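You operate a simulated robot arm through the tools that you are given. There is no shell and no other tool.

You are at the controls of a simulated robot arm. One attempt, no reset.

JOB
Pack the lemon can with the earliest date into the lunch cooler.
Fine: fold the carry handle down, lift the lid off, stand the can inside, put the lid back on, stand the handle up. Set down upright: what you pick out. Where these are worked on the way, their far stop is far enough and under half their travel is too little: carry handle of the lunch cooler.

The check looks at the end state, three seconds after you hand in, the way a careful person would. Anything else that was tipped, shoved, dropped, spilled or broken makes it a failure. A push-on lid holds only when it is set on centred and level and pressed home; a screw cap is set on level and turned clockwise until tight. Flat cloth is picked up by pressing the open fingertips on it (5 to 10 N) and closing them slowly along it; thin cloth reads only 2 to 8 mm in the jaws.

ROBOT AND FRAMES
A 6-joint arm with a fingered hand, fixed in place. Base frame: the origin is at the foot of the arm, x ahead of it, y to its left, z up. Readings come in mm, degrees, newtons and seconds.
With the tool pointing down near the work surface it reaches from about 400 to 820 mm from the base axis. Its first joint turns from -166.0 to 166.0 degrees. Payload 4 kg.
The TCP is the grasp point between the finger pads, 20 mm short of the fingertips. In the tool frame z runs along the fingers and y along their closing line. Largest opening 140 mm; the body of the gripper starts 54 mm behind the TCP. The gripper is a hand of 3 fingers: y runs from the thumb to the fingers, the wrist lies at [0, 0, -215] in the tool frame, and closing takes about 1.5 s.
Orientation is that of the tool frame in the base frame, as a unit quaternion [w, x, y, z]. With the fingers straight down and closing along the base's y, the tool's x points along the base's -x, its y along +y and its z along -z.

CONTROLS
- The arm moves only by the tool move_arm. Its argument "commands" is a list of rows, each a list of 6 numbers: the shift along the tool's x, y, z in units of 50 mm (1.0 is 50 mm), then the turn, a rotation vector about the tool's x, y, z in units of 8 degrees (1.0 is 8 degrees). In form: [[tx, ty, tz, rx, ry, rz], ...]. A call has 1 to 20 rows; each row shifts and turns the commanded pose from where the row before left it, along the tool's axes as they then stand. "fingers" is the opening, from 0 (shut) to 1 (fully open), set as the call begins (left out, the last holds). A call with a number of a shift or a turn outside -1 to 1 is refused whole. A row lasts 0.2 s, in which the tool goes at most 50 mm and 8.6 degrees; a call with a longer step from one row to the next is refused whole, and so is a gripper value outside its range. A pose out of reach is approached as far as the arm can. The call stops where the force on the tool passes 50 N (or 10 N more than at its start, if that is more) or the arm is blocked; 0.2 s more then pass. The fingers move at their own pace (about 45 mm/s each) and stop on an object; they squeeze with about 23 N. The grip force told is the motor's: it shows also when the fingers shut on nothing. Time passes only in rows, and 0.2 s behind the last, so rows that do not move let the fingers close. The reply holds the time, the measured pose of the TCP, the force on the tool along the base axes, the opening and the grip force, in the units named above and with some noise, with the torque about the TCP (base axes, N m) and any sound that the robot's microphone picked up.
- Cameras (640 x 400 px; columns grow to the right, rows downward): "scene" is fixed at [397.8, -651.6, 1564.9]; the picture's right is [0.69, 0.73, 0.00], its down [0.63, -0.59, -0.51] and it looks along [-0.37, 0.35, -0.86] (base axes); focal length 267 px, centre (320, 200). "wrist" rides on the gripper at [74, -43, -79] in the tool frame; the picture's right is [0.50, 0.87, 0.00], its down [-0.59, 0.34, -0.73] and it looks along [-0.64, 0.37, 0.68] (tool axes); focal length 275 px, centre (320, 200). There is no depth. A picture from a camera that has moved, and an enlarged one, comes with that camera's place and axes in the base frame and with its lens.
- capture(camera): a new picture of that camera. No time passes.
- move_column(by): slides the trunk up (or, below 0, down) by that many mm; the arm rides with it, the base frame stays. It gives what a move gives, with no picture.
- move_fingers(finger1, finger2, thumb_bend): sets how far each is bent, from 0 (flat) to 1 (curled in); at 0.3 the hand is open as for a grip, at 0.7 the pads meet at the TCP. One left out holds its place. A second passes; each finger stops where it meets its share of the squeeze, and holds until it gets a number again. A gripper value or a shape takes the hand back. It gives what a move gives, with no picture; readings hold the bend of each and the force on the fingers (four entries, about 0 where the hand has none), thumb and palm.
- set_grasp(shape): the hand has 3 fingers and takes this shape, open, in about a second: jaw (thumb against the fingers, like two jaws); tri (thumb and two fingers); tip (a fingertip pinch); poke (one finger out to press); point (the index stretched); flat (the hand flat); cup (the hand cupped); fist (a fist). The gripper value then closes the fingers along that shape, each until it touches; the sizes above hold for jaw. It gives what a move gives, with no picture.
- close_up(camera, box): a new picture of the part [left, top, right, bottom] of that camera's present view, enlarged. No time passes.
- close_job(): hands the job in; it is judged then, once.

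Nothing tells you positions but the pictures and the camera data. Unless the task says otherwise, let go and move clear before handing in.

The tools are called after "Call:" by a JSON object that holds its "api" and its "payload". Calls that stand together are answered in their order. move_arm: Moves the arm, as the interface text tells. Its arguments: {"type":"object","properties":{"commands":{"type":"array","items":{"type":"array","items":{"type":"number"}}},"fingers":{"type":"number"}},"required":["commands"]} The other tools are called the same way: move_column (by) slides the trunk up or down; set_grasp (shape) gives the hand a shape; move_fingers (finger1, finger2, thumb_bend) moves the fingers one by one; capture (camera) takes a picture; close_up (camera, box) takes an enlarged picture of a part of a camera's view; close_job () hands the job in.

At the start:

```text
t: 0.0
position: [234.3, -225.8, 1232.7]
ee_rot: [-0.001, -0.003, 1.0, -0.001]
wrist_force: [-0.3, 0.2, -0.9]
torque: [-0.03, -0.03, 0.02]
grip_width: 139.9
grip_force: 0.0
shape: jaw
bend: [0.3, 0.3, 0.3]
finger forces: [0.0, 0.0, 0.0, 0.0, 0.0, 0.1]
trunk travel left (down, up): [-50.0, 540.0]
```

scene: 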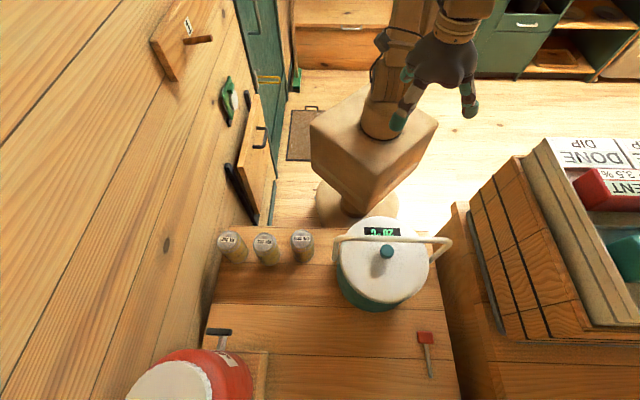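
wrist: 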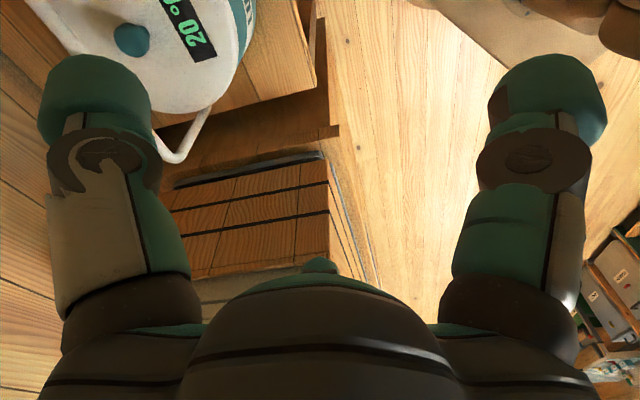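

I see three cans standing in a row beside a white-lidded cooler whose handle is up. I'll enlarge the cans and the cooler to read the dates and place them.

Call:
{"api": "close_up", "payload": {"camera": "scene", "box": [200, 215, 330, 296]}}

Call:
{"api": "close_up", "payload": {"camera": "scene", "box": [320, 205, 470, 320]}}

Call:
{"api": "close_up", "payload": {"camera": "scene", "box": [120, 200, 480, 400]}}

```text
4.92 times, centred on (265, 256) of scene
camera zoom: at [397.8, -651.6, 1564.9], right [0.69, 0.73, 0.0], down [0.63, -0.59, -0.51], along [-0.37, 0.35, -0.86], focal length 1316 px, centre (591, -73)
```

zoom: 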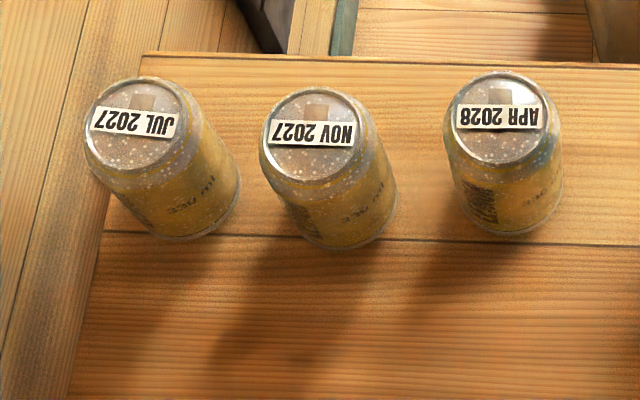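

```text
3.48 times, centred on (395, 262) of scene
camera zoom: at [397.8, -651.6, 1564.9], right [0.69, 0.73, 0.0], down [0.63, -0.59, -0.51], along [-0.37, 0.35, -0.86], focal length 930 px, centre (59, -17)
```

zoom: 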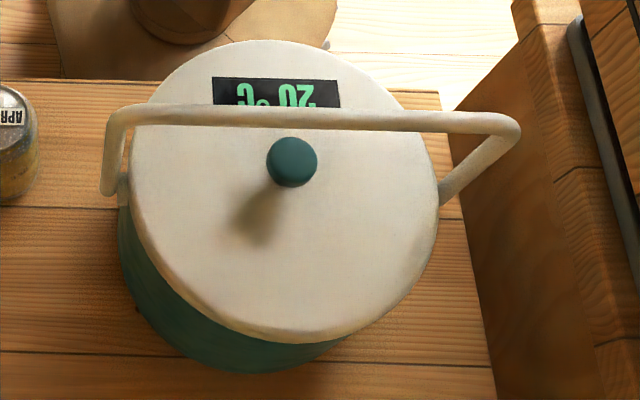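

```text
1.78 times, centred on (300, 300) of scene
camera zoom: at [397.8, -651.6, 1564.9], right [0.69, 0.73, 0.0], down [0.63, -0.59, -0.51], along [-0.37, 0.35, -0.86], focal length 475 px, centre (356, 22)
```

zoom: 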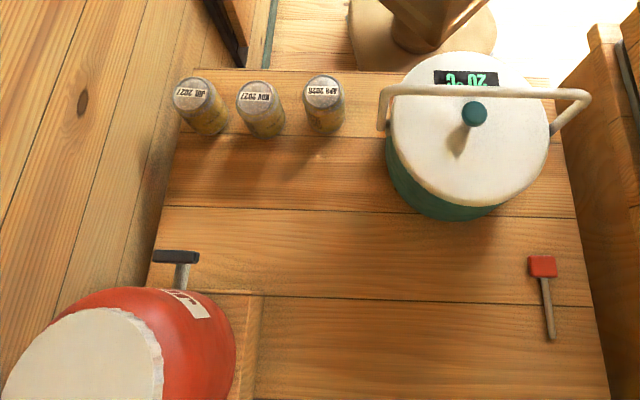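

The dates read JUL 2027, NOV 2027 and APR 2028. Triangulating puts the cooler knob near (350, -395, 980) and the table at about 45° to the base. I'll turn the hand to line up with the table and move to view the cooler from the wrist camera.

Call:
{"api": "move_arm", "payload": {"commands": [[0, 0, 0, 0, 0, -0.9375], [0, 0, 0, 0, 0, -0.9375], [0, 0, 0, 0, 0, -0.9375], [0, 0, 0, 0, 0, -0.9375], [0, 0, 0, 0, 0, -0.9375], [0, 0, 0, 0, 0, -0.9375], [0.567, -0.722, 0, 0, 0, 0], [0.567, -0.722, 0, 0, 0, 0], [0.567, -0.722, 0, 0, 0, 0], [0.567, -0.722, 0, 0, 0, 0], [0.567, -0.722, 0, 0, 0, 0], [0.567, -0.722, 0, 0, 0, 0], [0.567, -0.722, 0, 0, 0, 0], [0.567, -0.722, 0, 0, 0, 0], [0.567, -0.722, 0, 0, 0, 0], [0, 0, 0, 0, 0, 0]]}}

Call:
{"api": "capture", "payload": {"camera": "wrist"}}

Call:
{"api": "capture", "payload": {"camera": "scene"}}

```text
t: 3.4
position: [499.4, -377.7, 1232.2]
ee_rot: [-0.004, -0.372, 0.928, -0.003]
wrist_force: [0.7, -0.2, -0.1]
torque: [-0.01, -0.01, 0.04]
grip_width: 139.8
grip_force: 0.1
shape: jaw
bend: [0.3, 0.3, 0.3]
finger forces: [0.0, 0.0, 0.1, 0.0, 0.0, 0.1]
out of reach, approached as far as the arm can: row 5, 6, 7, 8, 9, 10, 11, 12, 13, 14, 15
trunk travel left (down, up): [-50.0, 540.0]
```

```text
taken
camera wrist: at [474.6, -460.9, 1311.9], right [-0.96, 0.28, 0.0], down [0.19, 0.66, 0.73], along [0.2, 0.7, -0.68], focal length 275 px, centre (320, 200)
```

wrist: 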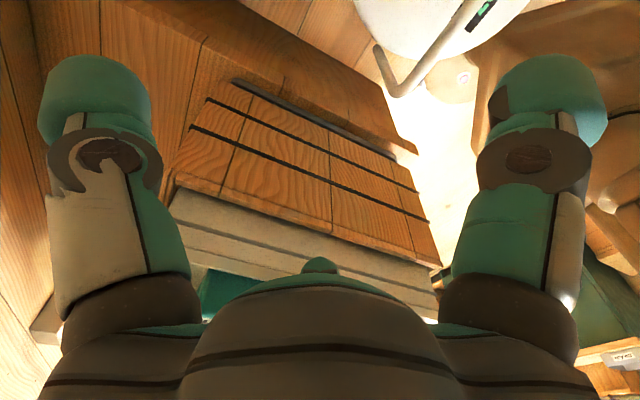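

```text
taken
```

scene: 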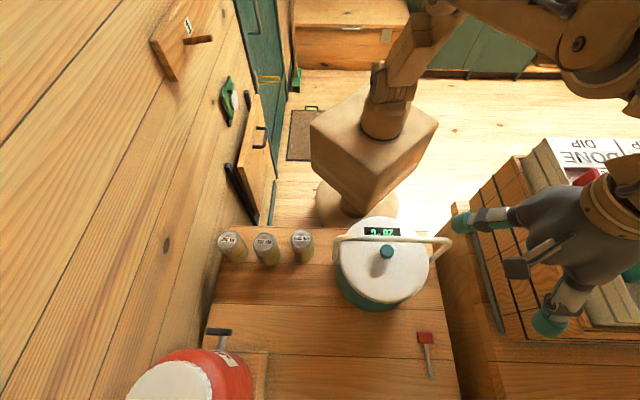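

The cooler hasn't changed, but the arm could not reach that pose with this wrist roll. I'll turn the hand back to a natural roll, with tool x pointing at the robot, and see where it goes.

Call:
{"api": "move_arm", "payload": {"commands": [[0, 0, 0, 0, 0, 0.9375], [0, 0, 0, 0, 0, 0.9375], [0, 0, 0, 0, 0, 0.9375], [0, 0, 0, 0, 0, 0.9375], [0, 0, 0, 0, 0, 0.9375], [0, 0, 0, 0, 0, 0.9375]]}}

Call:
{"api": "capture", "payload": {"camera": "scene"}}

```text
t: 4.8
position: [497.4, -379.6, 1231.4]
ee_rot: [0.0, 0.0, 1.0, 0.0]
wrist_force: [0.1, 0.3, -0.2]
torque: [-0.03, 0.0, 0.0]
grip_width: 139.7
grip_force: 0.1
shape: jaw
bend: [0.3, 0.3, 0.3]
finger forces: [0.0, 0.1, 0.0, 0.1, 0.0, 0.1]
trunk travel left (down, up): [-50.0, 540.0]
```

```text
taken
```

scene: 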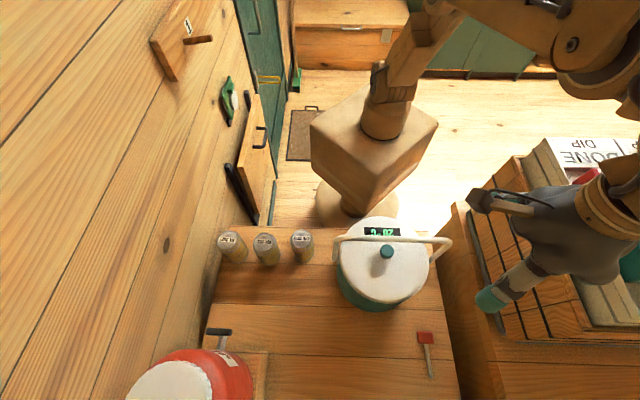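

The commanded pose resets to the measured one, so I can work from here. I'll finish turning to the natural roll, then sweep left toward the cans while staying high.

Call:
{"api": "move_arm", "payload": {"commands": [[0, 0, 0, 0, 0, 0.9375], [0, 0, 0, 0, 0, 0.9375], [0, 0, 0, 0, 0, 0.9375], [0, 0, 0, 0, 0, 0.9375], [0, 0, 0, 0, 0, 0.9375], [0, 0, 0, 0, 0, 0.9375], [0.5, -0.8, 0, 0, 0, 0], [0.5, -0.8, 0, 0, 0, 0], [0.5, -0.8, 0, 0, 0, 0], [0.5, -0.8, 0, 0, 0, 0], [0.5, -0.8, 0, 0, 0, 0], [0.5, -0.8, 0, 0, 0, 0], [0, 0, 0, 0, 0, 0]]}}

Call:
{"api": "capture", "payload": {"camera": "wrist"}}

Call:
{"api": "capture", "payload": {"camera": "scene"}}

```text
t: 7.6
position: [219.6, -444.3, 1232.4]
ee_rot: [0.0, 0.381, 0.924, 0.0]
wrist_force: [-0.3, -1.4, 0.0]
torque: [-0.03, 0.01, -0.01]
grip_width: 139.9
grip_force: 0.0
shape: jaw
bend: [0.3, 0.3, 0.3]
finger forces: [0.0, 0.0, 0.0, 0.0, 0.0, 0.1]
trunk travel left (down, up): [-50.0, 540.0]
```

```text
taken
camera wrist: at [136.2, -422.8, 1311.0], right [0.26, 0.97, 0.0], down [0.66, -0.17, 0.73], along [0.71, -0.19, -0.68], focal length 275 px, centre (320, 200)
```

wrist: 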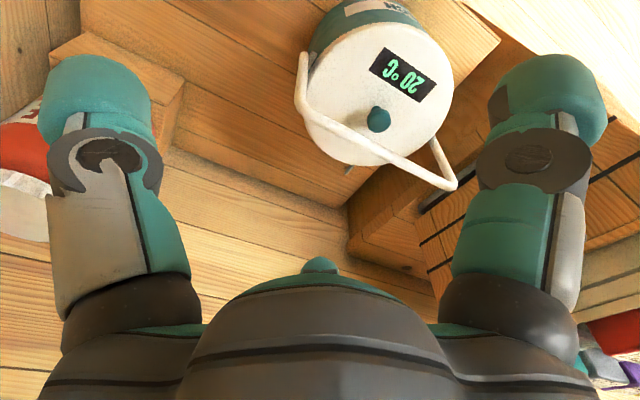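

```text
taken
```

scene: 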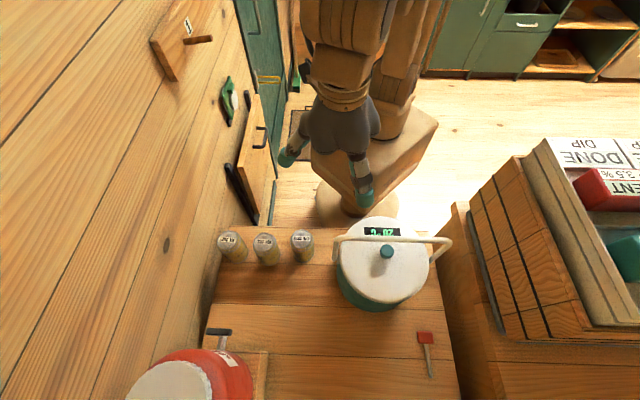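

The natural roll works well, and the wrist camera now sees the cooler. I'll enlarge that view.

Call:
{"api": "close_up", "payload": {"camera": "wrist", "box": [270, 0, 480, 131]}}

Call:
{"api": "close_up", "payload": {"camera": "wrist", "box": [270, 70, 480, 201]}}

```text
3.05 times, centred on (375, 66) of wrist
camera zoom: at [136.2, -422.8, 1311.0], right [0.26, 0.97, 0.0], down [0.66, -0.17, 0.73], along [0.71, -0.19, -0.68], focal length 839 px, centre (152, 610)
```

zoom: 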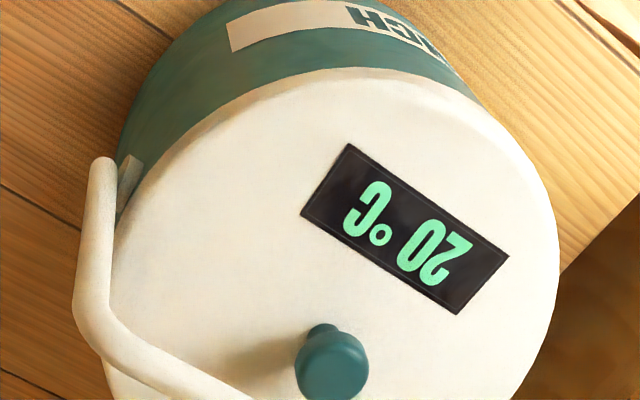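

```text
3.05 times, centred on (375, 136) of wrist
camera zoom: at [136.2, -422.8, 1311.0], right [0.26, 0.97, 0.0], down [0.66, -0.17, 0.73], along [0.71, -0.19, -0.68], focal length 839 px, centre (152, 397)
```

zoom: 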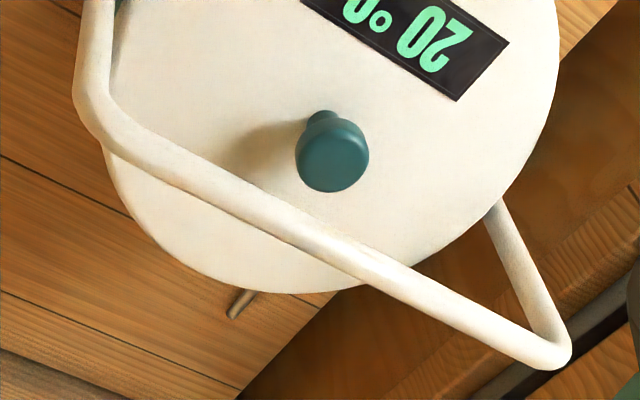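

The handle stands upright: bar near z 1048, pivots near z 908, running along the table's long edge. Next I'll read the can sides to confirm the flavour.

Call:
{"api": "close_up", "payload": {"camera": "scene", "box": [214, 228, 254, 268]}}

Call:
{"api": "close_up", "payload": {"camera": "scene", "box": [248, 228, 288, 268]}}

Call:
{"api": "close_up", "payload": {"camera": "scene", "box": [284, 226, 324, 266]}}

```text
10.00 times, centred on (234, 248) of scene
camera zoom: at [397.8, -651.6, 1564.9], right [0.69, 0.73, 0.0], down [0.63, -0.59, -0.51], along [-0.37, 0.35, -0.86], focal length 2674 px, centre (1180, -280)
```

zoom: 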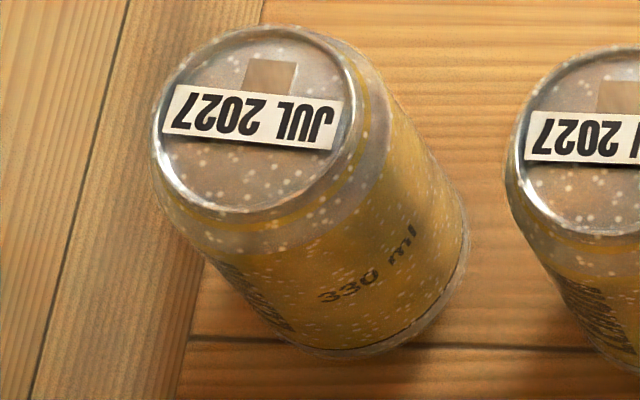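

```text
10.00 times, centred on (268, 248) of scene
camera zoom: at [397.8, -651.6, 1564.9], right [0.69, 0.73, 0.0], down [0.63, -0.59, -0.51], along [-0.37, 0.35, -0.86], focal length 2674 px, centre (840, -280)
```

zoom: 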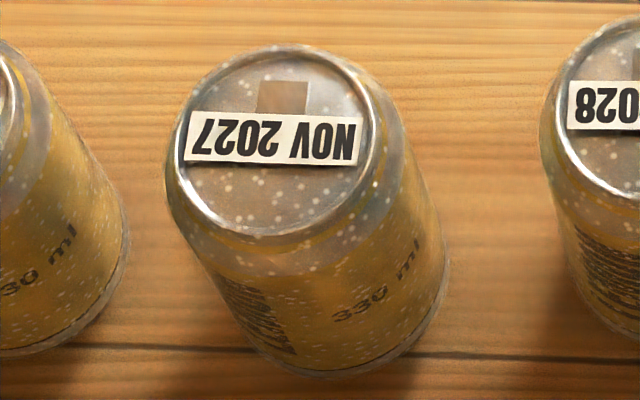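

```text
10.00 times, centred on (304, 246) of scene
camera zoom: at [397.8, -651.6, 1564.9], right [0.69, 0.73, 0.0], down [0.63, -0.59, -0.51], along [-0.37, 0.35, -0.86], focal length 2674 px, centre (480, -260)
```

zoom: 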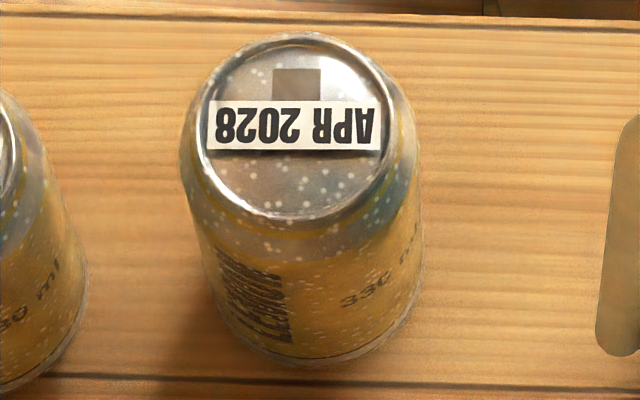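

All three look like the same yellow "LEMON" can, but I want the labels confirmed up close. I'll move over near the cans on the robot side.

Call:
{"api": "move_arm", "payload": {"commands": [[0.463, -0.57, 0.34, 0, 0, 0], [0.463, -0.57, 0.34, 0, 0, 0], [0.463, -0.57, 0.34, 0, 0, 0], [0.463, -0.57, 0.34, 0, 0, 0], [0.463, -0.57, 0.34, 0, 0, 0], [0.463, -0.57, 0.34, 0, 0, 0], [0, 0, 0, 0, 0, 0]]}}

Call:
{"api": "capture", "payload": {"camera": "wrist"}}

Call:
{"api": "capture", "payload": {"camera": "scene"}}

```text
t: 9.2
position: [-2.5, -465.8, 1125.6]
ee_rot: [0.0, 0.381, 0.925, -0.001]
wrist_force: [-0.2, -0.3, -0.3]
torque: [0.0, -0.02, -0.01]
grip_width: 140.0
grip_force: 0.1
shape: jaw
bend: [0.3, 0.3, 0.3]
finger forces: [0.0, 0.0, 0.0, 0.1, 0.0, 0.1]
trunk travel left (down, up): [-50.0, 540.0]
```

```text
taken
camera wrist: at [-85.3, -445.3, 1205.1], right [0.26, 0.97, 0.0], down [0.66, -0.17, 0.73], along [0.71, -0.19, -0.68], focal length 275 px, centre (320, 200)
```

wrist: 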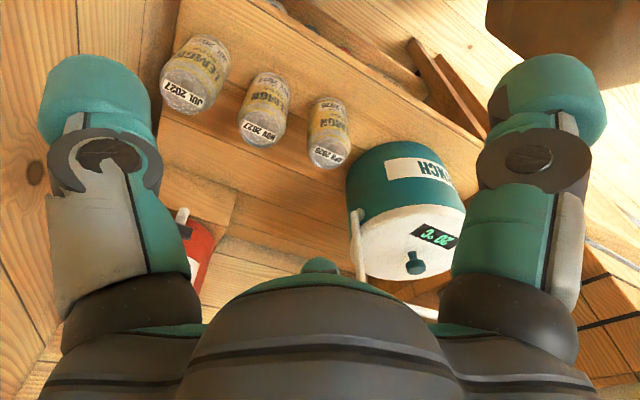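

```text
taken
```

scene: 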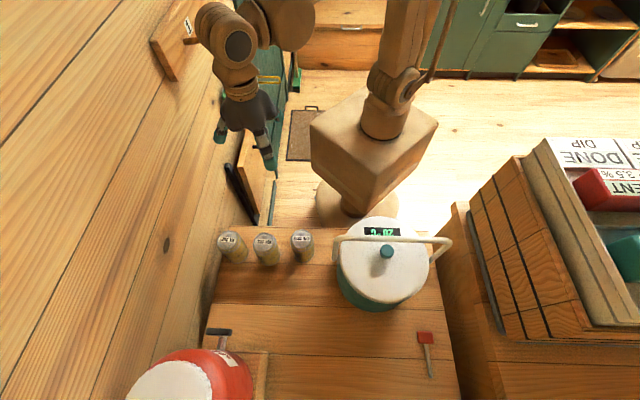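

Call:
{"api": "close_up", "payload": {"camera": "wrist", "box": [150, 25, 370, 175]}}

Call:
{"api": "close_up", "payload": {"camera": "wrist", "box": [150, 25, 250, 125]}}

Call:
{"api": "close_up", "payload": {"camera": "wrist", "box": [335, 130, 485, 290]}}

```text
2.67 times, centred on (260, 100) of wrist
camera zoom: at [-85.3, -445.3, 1205.1], right [0.26, 0.97, 0.0], down [0.66, -0.17, 0.73], along [0.71, -0.19, -0.68], focal length 734 px, centre (480, 467)
```

zoom: 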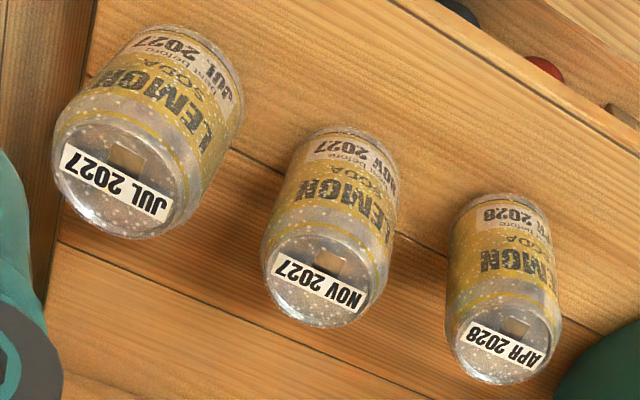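

```text
4.00 times, centred on (200, 75) of wrist
camera zoom: at [-85.3, -445.3, 1205.1], right [0.26, 0.97, 0.0], down [0.66, -0.17, 0.73], along [0.71, -0.19, -0.68], focal length 1101 px, centre (800, 700)
```

zoom: 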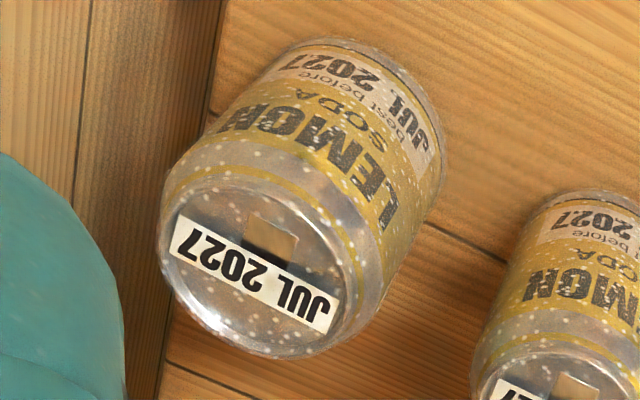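

```text
2.50 times, centred on (410, 210) of wrist
camera zoom: at [-85.3, -445.3, 1205.1], right [0.26, 0.97, 0.0], down [0.66, -0.17, 0.73], along [0.71, -0.19, -0.68], focal length 688 px, centre (95, 175)
```

zoom: 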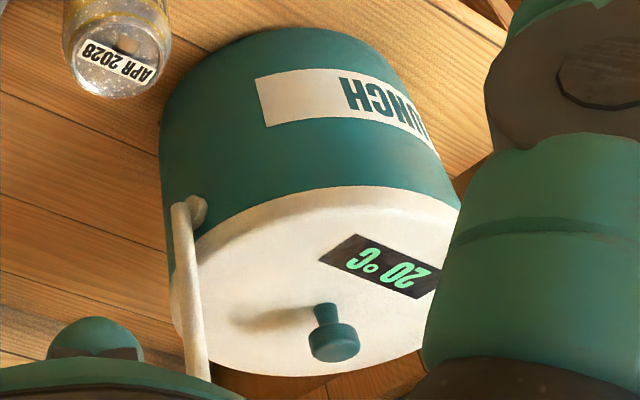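

All three are LEMON SODA, so the JUL 2027 can is the one, standing about 16 mm from the wall at left. I need to see how wide the hand really is before planning a grip there.

Call:
{"api": "close_up", "payload": {"camera": "scene", "box": [190, 60, 310, 180]}}

Call:
{"api": "close_up", "payload": {"camera": "scene", "box": [180, 200, 260, 280]}}

```text
3.33 times, centred on (250, 120) of scene
camera zoom: at [397.8, -651.6, 1564.9], right [0.69, 0.73, 0.0], down [0.63, -0.59, -0.51], along [-0.37, 0.35, -0.86], focal length 891 px, centre (553, 467)
```

zoom: 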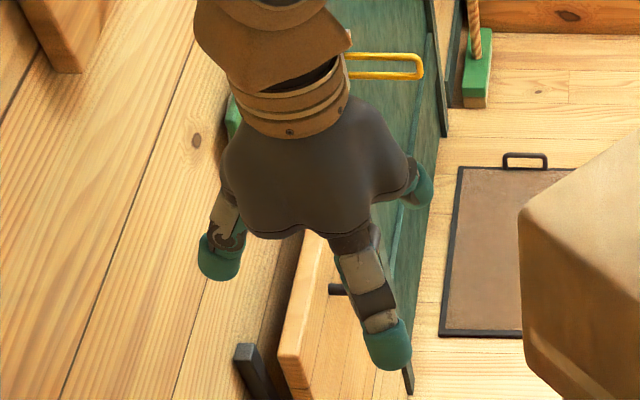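

```text
5.00 times, centred on (220, 240) of scene
camera zoom: at [397.8, -651.6, 1564.9], right [0.69, 0.73, 0.0], down [0.63, -0.59, -0.51], along [-0.37, 0.35, -0.86], focal length 1337 px, centre (820, 0)
```

zoom: 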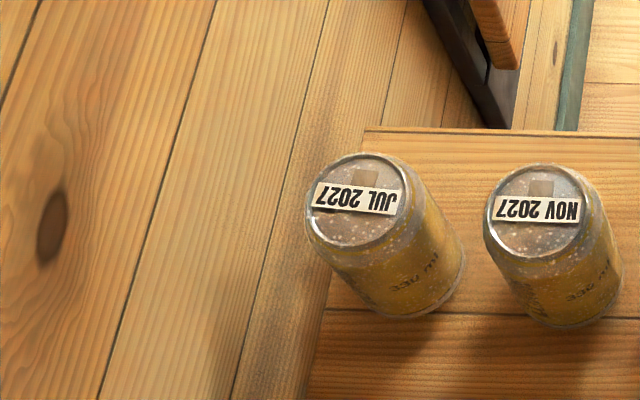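

The hand has two spread fingers opposite a thumb, and the palm is about 130 mm wide. I'll partly close the fingers here in free air to learn how they travel.

Call:
{"api": "move_arm", "payload": {"commands": [[0, 0, 0, 0, 0, 0], [0, 0, 0, 0, 0, 0], [0, 0, 0, 0, 0, 0], [0, 0, 0, 0, 0, 0], [0, 0, 0, 0, 0, 0], [0, 0, 0, 0, 0, 0]], "fingers": 0.47}}

Call:
{"api": "close_up", "payload": {"camera": "scene", "box": [190, 60, 310, 180]}}

Call:
{"api": "capture", "payload": {"camera": "wrist"}}

Call:
{"api": "move_arm", "payload": {"commands": [[0, 0, 0, 0, 0, 0], [0, 0, 0, 0, 0, 0], [0, 0, 0, 0, 0, 0], [0, 0, 0, 0, 0, 0], [0, 0, 0, 0, 0, 0], [0, 0, 0, 0, 0, 0]], "fingers": 0.0}}

Call:
{"api": "close_up", "payload": {"camera": "scene", "box": [190, 60, 310, 180]}}

Call:
{"api": "capture", "payload": {"camera": "wrist"}}

```text
t: 10.6
position: [-1.4, -466.4, 1126.1]
ee_rot: [0.0, 0.382, 0.924, 0.0]
wrist_force: [0.3, -0.5, -0.8]
torque: [-0.01, -0.01, -0.03]
grip_width: 66.1
grip_force: 0.1
shape: jaw
bend: [0.35, 0.35, 0.34]
finger forces: [0.0, 0.1, 0.1, 0.0, 0.0, 0.1]
trunk travel left (down, up): [-50.0, 540.0]
```

```text
3.33 times, centred on (250, 120) of scene
camera zoom: at [397.8, -651.6, 1564.9], right [0.69, 0.73, 0.0], down [0.63, -0.59, -0.51], along [-0.37, 0.35, -0.86], focal length 891 px, centre (553, 467)
```

zoom: 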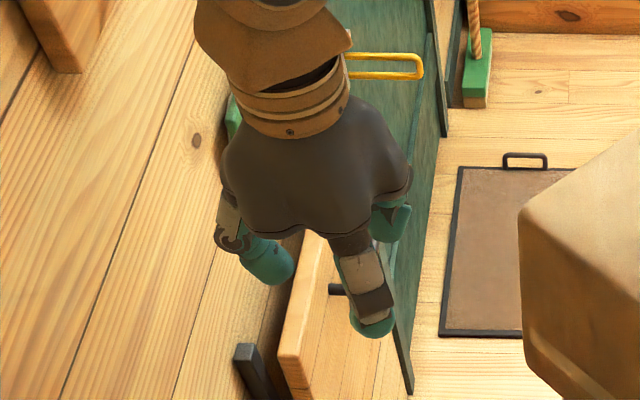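

```text
taken
camera wrist: at [-84.9, -445.4, 1205.3], right [0.26, 0.97, 0.0], down [0.66, -0.17, 0.73], along [0.71, -0.19, -0.68], focal length 275 px, centre (320, 200)
```

wrist: 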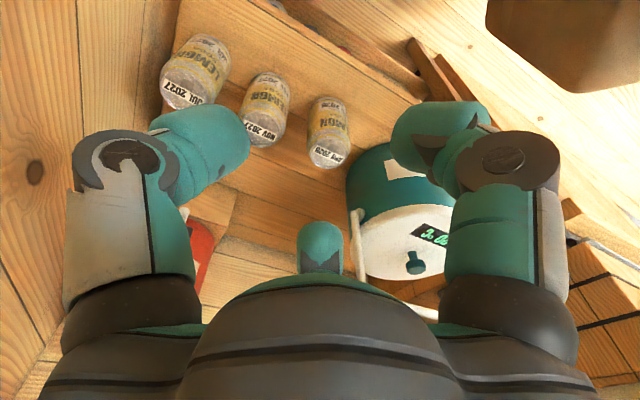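

```text
t: 12.0
position: [-1.6, -465.6, 1125.1]
ee_rot: [0.0, 0.381, 0.925, 0.0]
wrist_force: [0.0, 0.9, -0.3]
torque: [0.0, 0.02, 0.04]
grip_width: 0.0
grip_force: 23.1
shape: jaw
bend: [0.72, 0.72, 0.7]
finger forces: [0.0, 0.1, 0.0, 0.0, 0.1, 0.1]
trunk travel left (down, up): [-50.0, 540.0]
```

```text
3.33 times, centred on (250, 120) of scene
camera zoom: at [397.8, -651.6, 1564.9], right [0.69, 0.73, 0.0], down [0.63, -0.59, -0.51], along [-0.37, 0.35, -0.86], focal length 891 px, centre (553, 467)
```

zoom: 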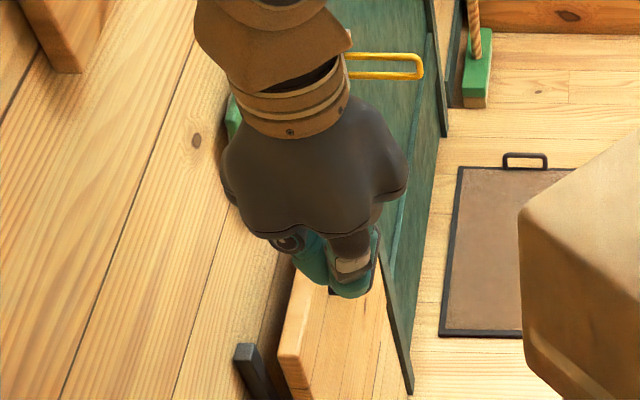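

```text
taken
camera wrist: at [-84.9, -445.3, 1205.3], right [0.26, 0.97, 0.0], down [0.66, -0.17, 0.73], along [0.71, -0.19, -0.68], focal length 275 px, centre (320, 200)
```

wrist: 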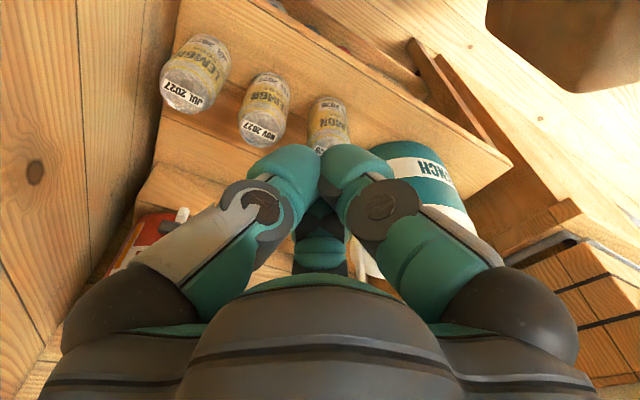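

The hand is a symmetric three-finger chuck: thumb and two fingers 120° apart, closing on the TCP. First comes the handle. I'll bring the closed hand to the robot side of the bar and level with it.

Call:
{"api": "move_arm", "payload": {"commands": [[-0.32, 0.843, 0, 0, 0, 0], [-0.32, 0.843, 0, 0, 0, 0], [-0.32, 0.843, 0, 0, 0, 0], [-0.32, 0.843, 0, 0, 0, 0], [-0.32, 0.843, 0, 0, 0, 0], [-0.32, 0.843, 0, 0, 0, 0], [-0.32, 0.843, 0, 0, 0, 0], [0, 0, 0, 0, 0, 0]]}}

Call:
{"api": "capture", "payload": {"camera": "scene"}}

Call:
{"api": "capture", "payload": {"camera": "wrist"}}

```text
t: 13.8
position: [292.7, -339.5, 1127.5]
ee_rot: [0.0, 0.381, 0.925, 0.0]
wrist_force: [0.9, 0.1, -0.3]
torque: [0.04, -0.01, 0.01]
grip_width: 0.0
grip_force: 22.7
shape: jaw
bend: [0.72, 0.72, 0.7]
finger forces: [0.0, 0.0, 0.0, 0.0, 0.0, 0.1]
trunk travel left (down, up): [-50.0, 540.0]
```

```text
taken
```

scene: 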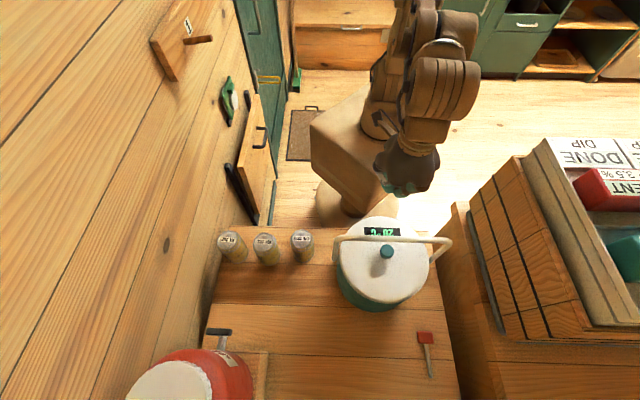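

```text
taken
camera wrist: at [207.9, -319.1, 1207.1], right [0.26, 0.97, 0.0], down [0.66, -0.17, 0.73], along [0.71, -0.19, -0.68], focal length 275 px, centre (320, 200)
```

wrist: 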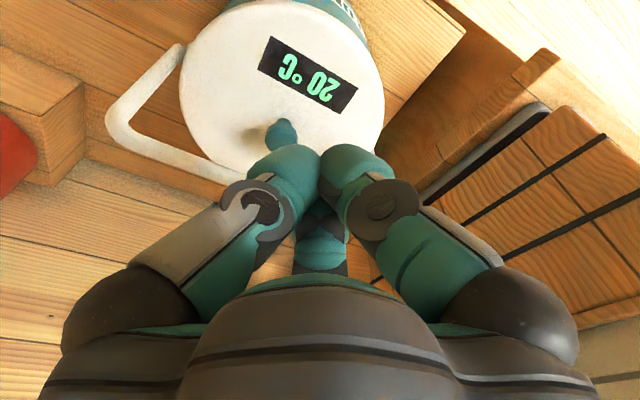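

The closed hand is 80 mm short of the bar on the robot side. I'll lower it to bar height and push gently away from the robot.

Call:
{"api": "move_arm", "payload": {"commands": [[0, 0, 0.8, 0, 0, 0], [0, 0, 0.85, 0, 0, 0], [-0.4, 0, 0, 0, 0, 0], [-0.2, 0, 0, 0, 0, 0], [-0.1, 0, 0, 0, 0, 0], [-0.1, 0, 0, 0, 0, 0], [-0.1, 0, 0, 0, 0, 0], [-0.1, 0, 0, 0, 0, 0]]}}

Call:
{"api": "capture", "payload": {"camera": "wrist"}}

Call:
{"api": "close_up", "payload": {"camera": "scene", "box": [320, 130, 470, 320]}}

```text
t: 15.6
position: [325.1, -374.6, 1046.2]
ee_rot: [0.0, 0.382, 0.924, 0.0]
wrist_force: [-0.2, 0.2, -0.9]
torque: [0.02, 0.0, 0.02]
grip_width: 0.1
grip_force: 23.1
shape: jaw
bend: [0.72, 0.72, 0.7]
finger forces: [0.0, 0.0, 0.1, 0.1, 0.0, 0.0]
trunk travel left (down, up): [-50.0, 540.0]
```

```text
taken
camera wrist: at [240.8, -354.5, 1125.8], right [0.26, 0.97, 0.0], down [0.66, -0.17, 0.73], along [0.71, -0.19, -0.68], focal length 275 px, centre (320, 200)
```

wrist: 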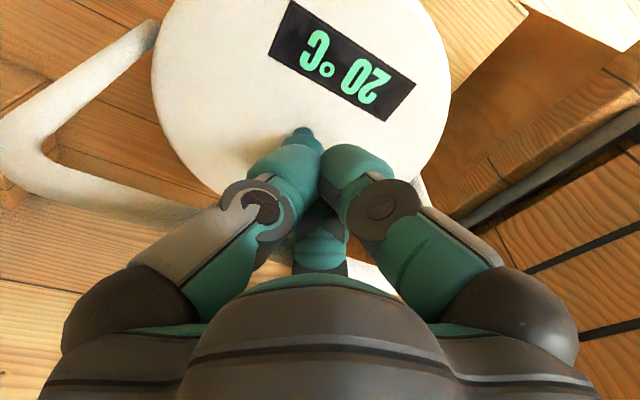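

```text
2.11 times, centred on (395, 225) of scene
camera zoom: at [397.8, -651.6, 1564.9], right [0.69, 0.73, 0.0], down [0.63, -0.59, -0.51], along [-0.37, 0.35, -0.86], focal length 563 px, centre (162, 147)
```

zoom: 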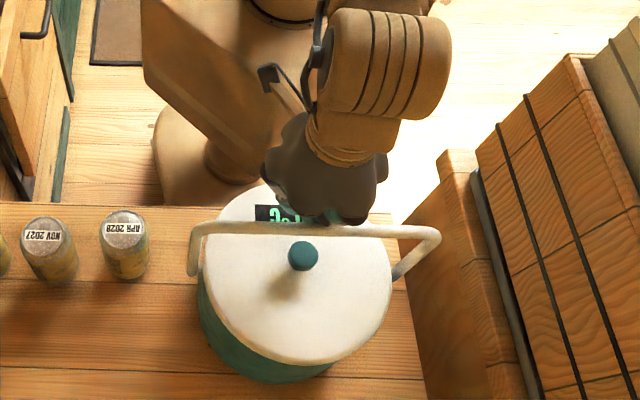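

The fingers are just behind the bar with no contact yet. I'll push on in small steps.

Call:
{"api": "move_arm", "payload": {"commands": [[-0.1, 0, 0, 0, 0, 0], [-0.1, 0, 0, 0, 0, 0], [-0.1, 0, 0, 0, 0, 0], [-0.1, 0, 0, 0, 0, 0], [-0.1, 0, 0, 0, 0, 0], [-0.1, 0, 0, 0, 0, 0]]}}

Call:
{"api": "close_up", "payload": {"camera": "scene", "box": [320, 130, 470, 320]}}

```text
t: 17.0
position: [346.0, -394.7, 1048.2]
ee_rot: [0.0, 0.381, 0.925, 0.0]
wrist_force: [-2.9, 4.5, 6.5]
torque: [-0.17, -0.28, 0.11]
grip_width: 0.1
grip_force: 23.3
shape: jaw
bend: [0.72, 0.72, 0.7]
finger forces: [0.0, 8.1, 0.0, 0.1, 0.0, 0.1]
trunk travel left (down, up): [-50.0, 540.0]
```

```text
2.11 times, centred on (395, 225) of scene
camera zoom: at [397.8, -651.6, 1564.9], right [0.69, 0.73, 0.0], down [0.63, -0.59, -0.51], along [-0.37, 0.35, -0.86], focal length 563 px, centre (162, 147)
```

zoom: 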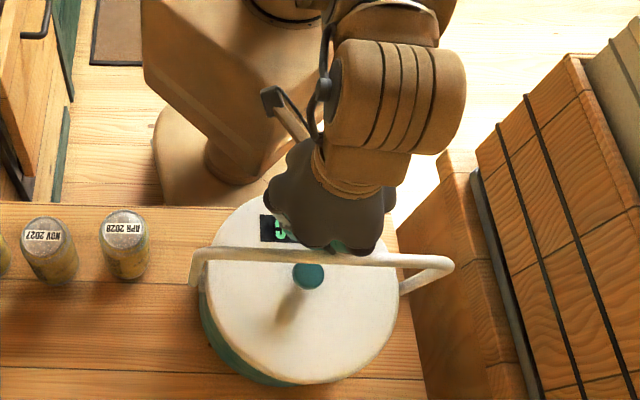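

The cooler moved with the bar instead of the handle folding, so the handle doesn't fold that way. I'll back off at once and check whether it slid or tipped.

Call:
{"api": "move_arm", "payload": {"commands": [[0.2, 0, 0, 0, 0, 0], [0.3, 0, 0, 0, 0, 0], [0.6, 0, 0, 0, 0, 0], [0, 0, 0, 0, 0, 0]]}}

Call:
{"api": "close_up", "payload": {"camera": "scene", "box": [320, 130, 470, 320]}}

Call:
{"api": "close_up", "payload": {"camera": "scene", "box": [320, 205, 470, 320]}}

```text
t: 18.0
position: [304.9, -358.4, 1048.3]
ee_rot: [0.0, 0.38, 0.925, 0.0]
wrist_force: [0.6, -0.7, 0.6]
torque: [-0.02, 0.02, -0.01]
grip_width: 0.2
grip_force: 23.5
shape: jaw
bend: [0.72, 0.72, 0.7]
finger forces: [0.1, 0.1, 0.0, 0.0, 0.0, 0.0]
trunk travel left (down, up): [-50.0, 540.0]
```

```text
2.11 times, centred on (395, 225) of scene
camera zoom: at [397.8, -651.6, 1564.9], right [0.69, 0.73, 0.0], down [0.63, -0.59, -0.51], along [-0.37, 0.35, -0.86], focal length 563 px, centre (162, 147)
```

zoom: 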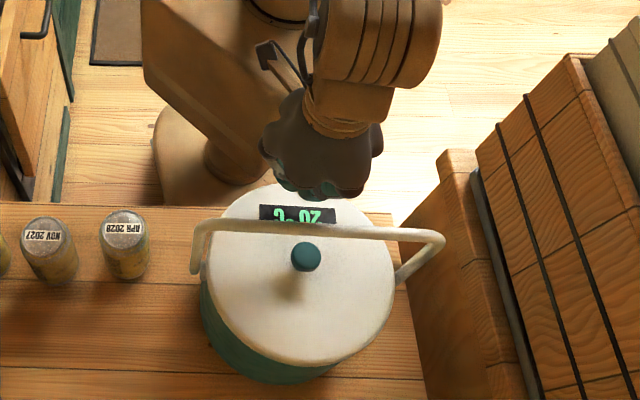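

```text
3.48 times, centred on (395, 262) of scene
camera zoom: at [397.8, -651.6, 1564.9], right [0.69, 0.73, 0.0], down [0.63, -0.59, -0.51], along [-0.37, 0.35, -0.86], focal length 930 px, centre (59, -17)
```

zoom: 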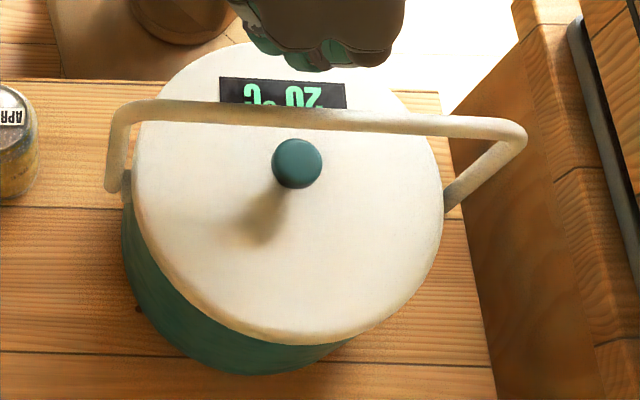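

It was only tipping, and it came back to within about 3 mm of its place. The handle must fold toward the robot, so I'll go over the bar and come at it from the far side.

Call:
{"api": "move_arm", "payload": {"commands": [[0, 0, -0.8, 0, 0, 0], [0, 0, -0.8, 0, 0, 0], [0, 0, -0.8, 0, 0, 0], [-0.9, 0, 0, 0, 0, 0], [-0.9, 0, 0, 0, 0, 0], [-0.8, 0, 0, 0, 0, 0], [0, 0, 0.8, 0, 0, 0], [0, 0, 0.8, 0, 0, 0], [0, 0, 0.8, 0, 0, 0], [0.3, 0, 0, 0, 0, 0], [0.2, 0, 0, 0, 0, 0], [0, 0, 0, 0, 0, 0]]}}

Call:
{"api": "close_up", "payload": {"camera": "scene", "box": [320, 130, 470, 320]}}

Call:
{"api": "capture", "payload": {"camera": "wrist"}}

```text
t: 20.6
position: [381.2, -430.2, 1043.8]
ee_rot: [0.0, 0.381, 0.925, 0.001]
wrist_force: [0.7, 0.0, 0.3]
torque: [-0.05, -0.03, -0.02]
grip_width: 0.1
grip_force: 23.2
shape: jaw
bend: [0.72, 0.72, 0.7]
finger forces: [0.0, 0.0, 0.0, 0.0, 0.0, 0.0]
trunk travel left (down, up): [-50.0, 540.0]
```

```text
2.11 times, centred on (395, 225) of scene
camera zoom: at [397.8, -651.6, 1564.9], right [0.69, 0.73, 0.0], down [0.63, -0.59, -0.51], along [-0.37, 0.35, -0.86], focal length 563 px, centre (162, 147)
```

zoom: 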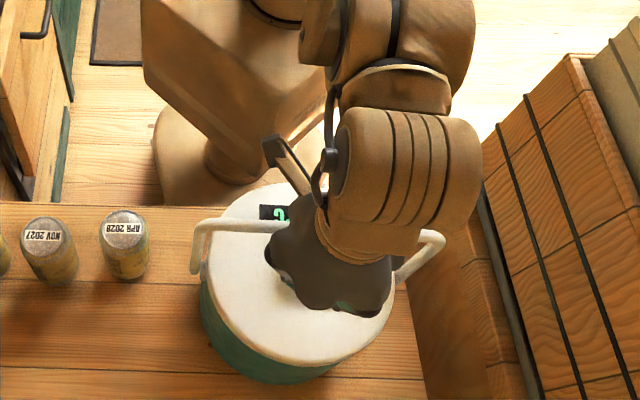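

```text
taken
camera wrist: at [296.8, -410.9, 1123.8], right [0.26, 0.97, 0.0], down [0.66, -0.17, 0.73], along [0.71, -0.19, -0.68], focal length 275 px, centre (320, 200)
```

wrist: 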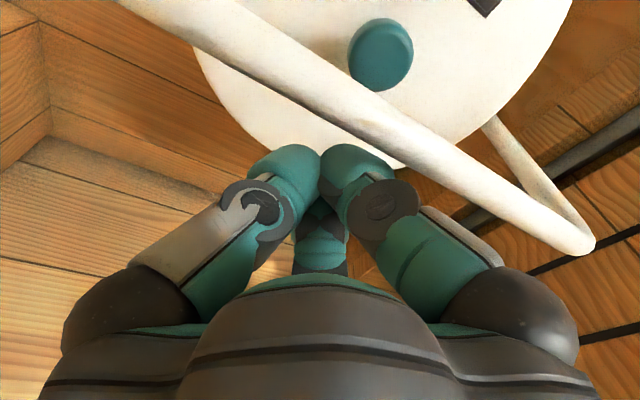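

Bar is now on the robot side of my fingers, about 20 mm away. I'll pull it toward the robot in small steps.

Call:
{"api": "move_arm", "payload": {"commands": [[0.1, 0, 0, 0, 0, 0], [0.1, 0, 0, 0, 0, 0], [0.1, 0, 0, 0, 0, 0], [0.1, 0, 0, 0, 0, 0], [0.1, 0, 0, 0, 0, 0], [0.1, 0, 0, 0, 0, 0], [0.1, 0, 0, 0, 0, 0], [0.1, 0, 0, 0, 0, 0]]}}

Call:
{"api": "close_up", "payload": {"camera": "scene", "box": [320, 130, 470, 320]}}

Call:
{"api": "capture", "payload": {"camera": "wrist"}}

```text
t: 22.4
position: [352.8, -401.0, 1048.0]
ee_rot: [0.0, 0.381, 0.925, -0.001]
wrist_force: [-0.7, 0.0, 0.6]
torque: [-0.01, 0.03, 0.06]
grip_width: 0.0
grip_force: 22.9
shape: jaw
bend: [0.72, 0.72, 0.7]
finger forces: [0.0, 0.0, 0.0, 0.1, 0.0, 0.0]
trunk travel left (down, up): [-50.0, 540.0]
```

```text
2.11 times, centred on (395, 225) of scene
camera zoom: at [397.8, -651.6, 1564.9], right [0.69, 0.73, 0.0], down [0.63, -0.59, -0.51], along [-0.37, 0.35, -0.86], focal length 563 px, centre (162, 147)
```

zoom: 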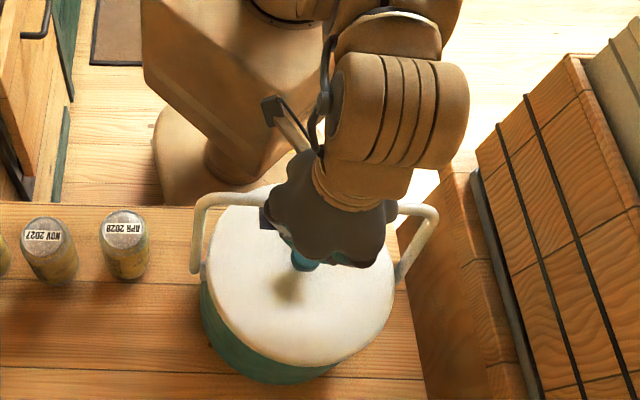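

```text
taken
camera wrist: at [269.1, -381.3, 1126.7], right [0.26, 0.97, 0.0], down [0.66, -0.17, 0.73], along [0.71, -0.19, -0.68], focal length 275 px, centre (320, 200)
```

wrist: 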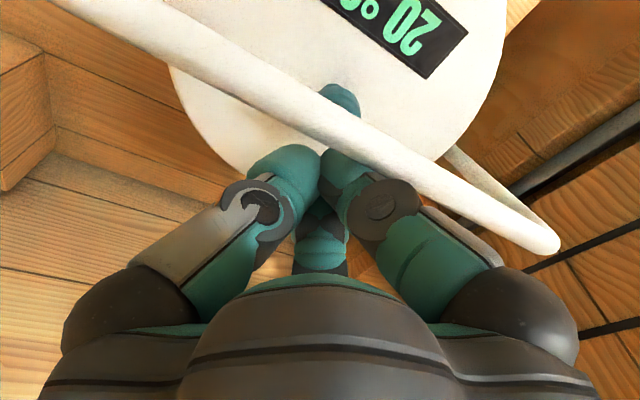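

The handle is folding toward the robot with almost no force and the cooler stays put. I'll follow it around its arc.

Call:
{"api": "move_arm", "payload": {"commands": [[0.2, 0, 0.03, 0, 0, 0], [0.2, 0, 0.05, 0, 0, 0], [0.2, 0, 0.06, 0, 0, 0], [0.2, 0, 0.08, 0, 0, 0], [0.2, 0, 0.1, 0, 0, 0], [0.2, 0, 0.12, 0, 0, 0], [0.2, 0, 0.12, 0, 0, 0]]}}

Call:
{"api": "close_up", "payload": {"camera": "scene", "box": [320, 130, 470, 320]}}

Call:
{"api": "capture", "payload": {"camera": "wrist"}}

```text
t: 24.0
position: [301.4, -353.1, 1020.0]
ee_rot: [0.001, 0.381, 0.925, 0.0]
wrist_force: [-0.7, -0.4, -0.2]
torque: [-0.04, -0.02, -0.01]
grip_width: 0.0
grip_force: 23.0
shape: jaw
bend: [0.72, 0.72, 0.7]
finger forces: [0.0, 0.0, 0.0, 0.1, 0.1, 0.1]
trunk travel left (down, up): [-50.0, 540.0]
```

```text
2.11 times, centred on (395, 225) of scene
camera zoom: at [397.8, -651.6, 1564.9], right [0.69, 0.73, 0.0], down [0.63, -0.59, -0.51], along [-0.37, 0.35, -0.86], focal length 563 px, centre (162, 147)
```

zoom: 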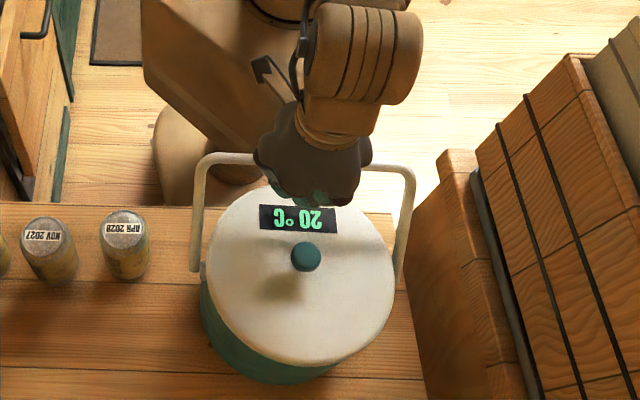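

```text
taken
camera wrist: at [218.2, -332.8, 1098.7], right [0.26, 0.97, 0.0], down [0.66, -0.17, 0.73], along [0.71, -0.19, -0.68], focal length 275 px, centre (320, 200)
```

wrist: 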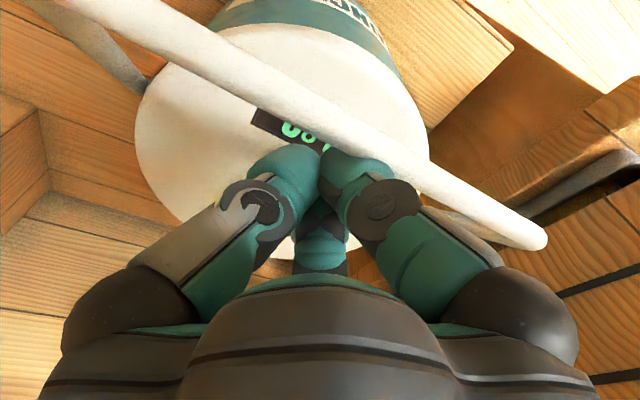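

The handle is about 45° down and still moving freely. I'll push a bit more, then go over the bar and press it down from above.

Call:
{"api": "move_arm", "payload": {"commands": [[0.2, 0, 0.14, 0, 0, 0], [0.2, 0, 0.15, 0, 0, 0], [0.15, 0, 0.12, 0, 0, 0], [-0.1, 0, -0.5, 0, 0, 0], [0, 0, -0.5, 0, 0, 0], [0.4, 0, 0, 0, 0, 0], [0.4, 0, 0, 0, 0, 0], [0, 0, 0, 0, 0, 0]]}}

Call:
{"api": "close_up", "payload": {"camera": "scene", "box": [320, 130, 470, 320]}}

Call:
{"api": "capture", "payload": {"camera": "wrist"}}

```text
t: 25.8
position: [259.8, -311.2, 1049.0]
ee_rot: [0.0, 0.381, 0.924, 0.0]
wrist_force: [1.1, 0.7, 0.4]
torque: [0.01, 0.01, 0.0]
grip_width: 0.0
grip_force: 23.1
shape: jaw
bend: [0.72, 0.72, 0.7]
finger forces: [0.1, 0.0, 0.1, 0.0, 0.0, 0.0]
trunk travel left (down, up): [-50.0, 540.0]
```

```text
2.11 times, centred on (395, 225) of scene
camera zoom: at [397.8, -651.6, 1564.9], right [0.69, 0.73, 0.0], down [0.63, -0.59, -0.51], along [-0.37, 0.35, -0.86], focal length 563 px, centre (162, 147)
```

zoom: 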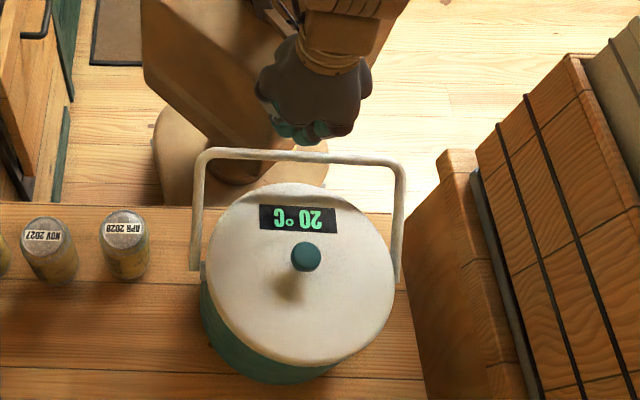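

```text
taken
camera wrist: at [175.8, -289.9, 1127.7], right [0.26, 0.97, 0.0], down [0.66, -0.17, 0.73], along [0.71, -0.19, -0.68], focal length 275 px, centre (320, 200)
```

wrist: 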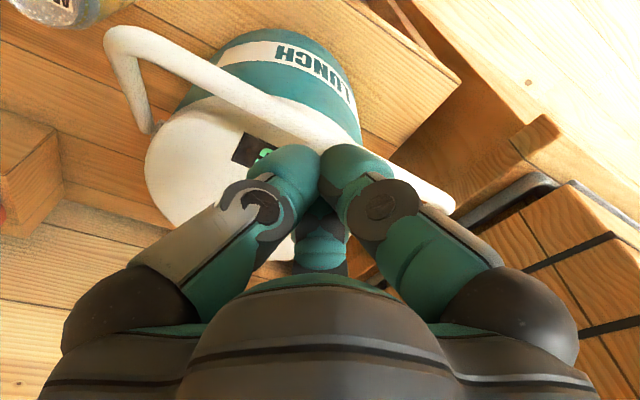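

The handle holds where I left it, so the hinge has friction. I'm above the bar now and will press it down slowly.

Call:
{"api": "move_arm", "payload": {"commands": [[0, 0, 0.4, 0, 0, 0], [0, 0, 0.2, 0, 0, 0], [0, 0, 0.2, 0, 0, 0], [0, 0, 0.2, 0, 0, 0], [0.02, 0, 0.2, 0, 0, 0], [0.02, 0, 0.2, 0, 0, 0]]}}

Call:
{"api": "close_up", "payload": {"camera": "scene", "box": [320, 130, 470, 320]}}

Call:
{"api": "capture", "payload": {"camera": "wrist"}}

```text
t: 27.2
position: [258.6, -306.6, 976.2]
ee_rot: [0.0, 0.381, 0.925, 0.001]
wrist_force: [-0.4, 0.3, 0.5]
torque: [0.02, 0.01, -0.01]
grip_width: 0.0
grip_force: 23.0
shape: jaw
bend: [0.72, 0.72, 0.7]
finger forces: [0.0, 0.0, 0.0, 0.1, 0.0, 0.1]
trunk travel left (down, up): [-50.0, 540.0]
```

```text
2.11 times, centred on (395, 225) of scene
camera zoom: at [397.8, -651.6, 1564.9], right [0.69, 0.73, 0.0], down [0.63, -0.59, -0.51], along [-0.37, 0.35, -0.86], focal length 563 px, centre (162, 147)
```

zoom: 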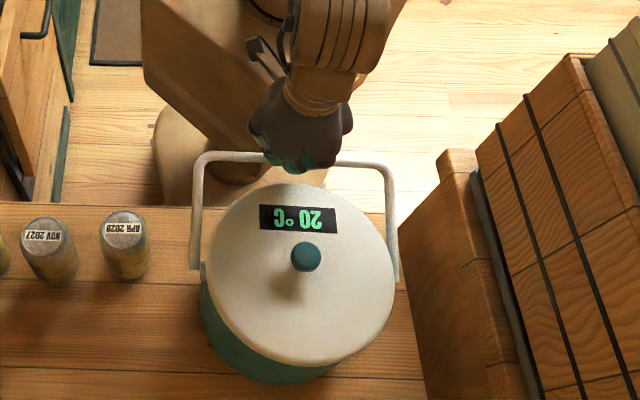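

```text
taken
camera wrist: at [175.4, -286.2, 1056.4], right [0.26, 0.97, 0.0], down [0.66, -0.17, 0.73], along [0.71, -0.19, -0.68], focal length 275 px, centre (320, 200)
```

wrist: 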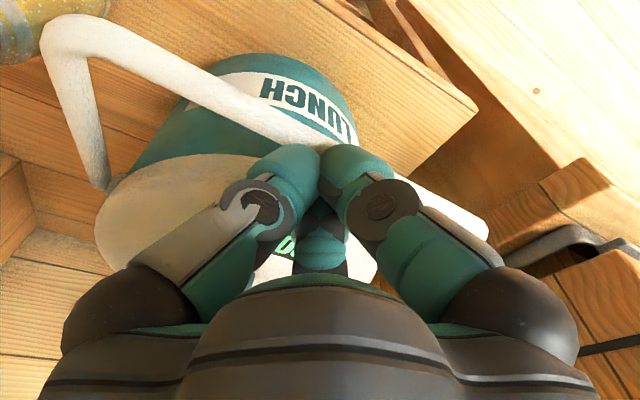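

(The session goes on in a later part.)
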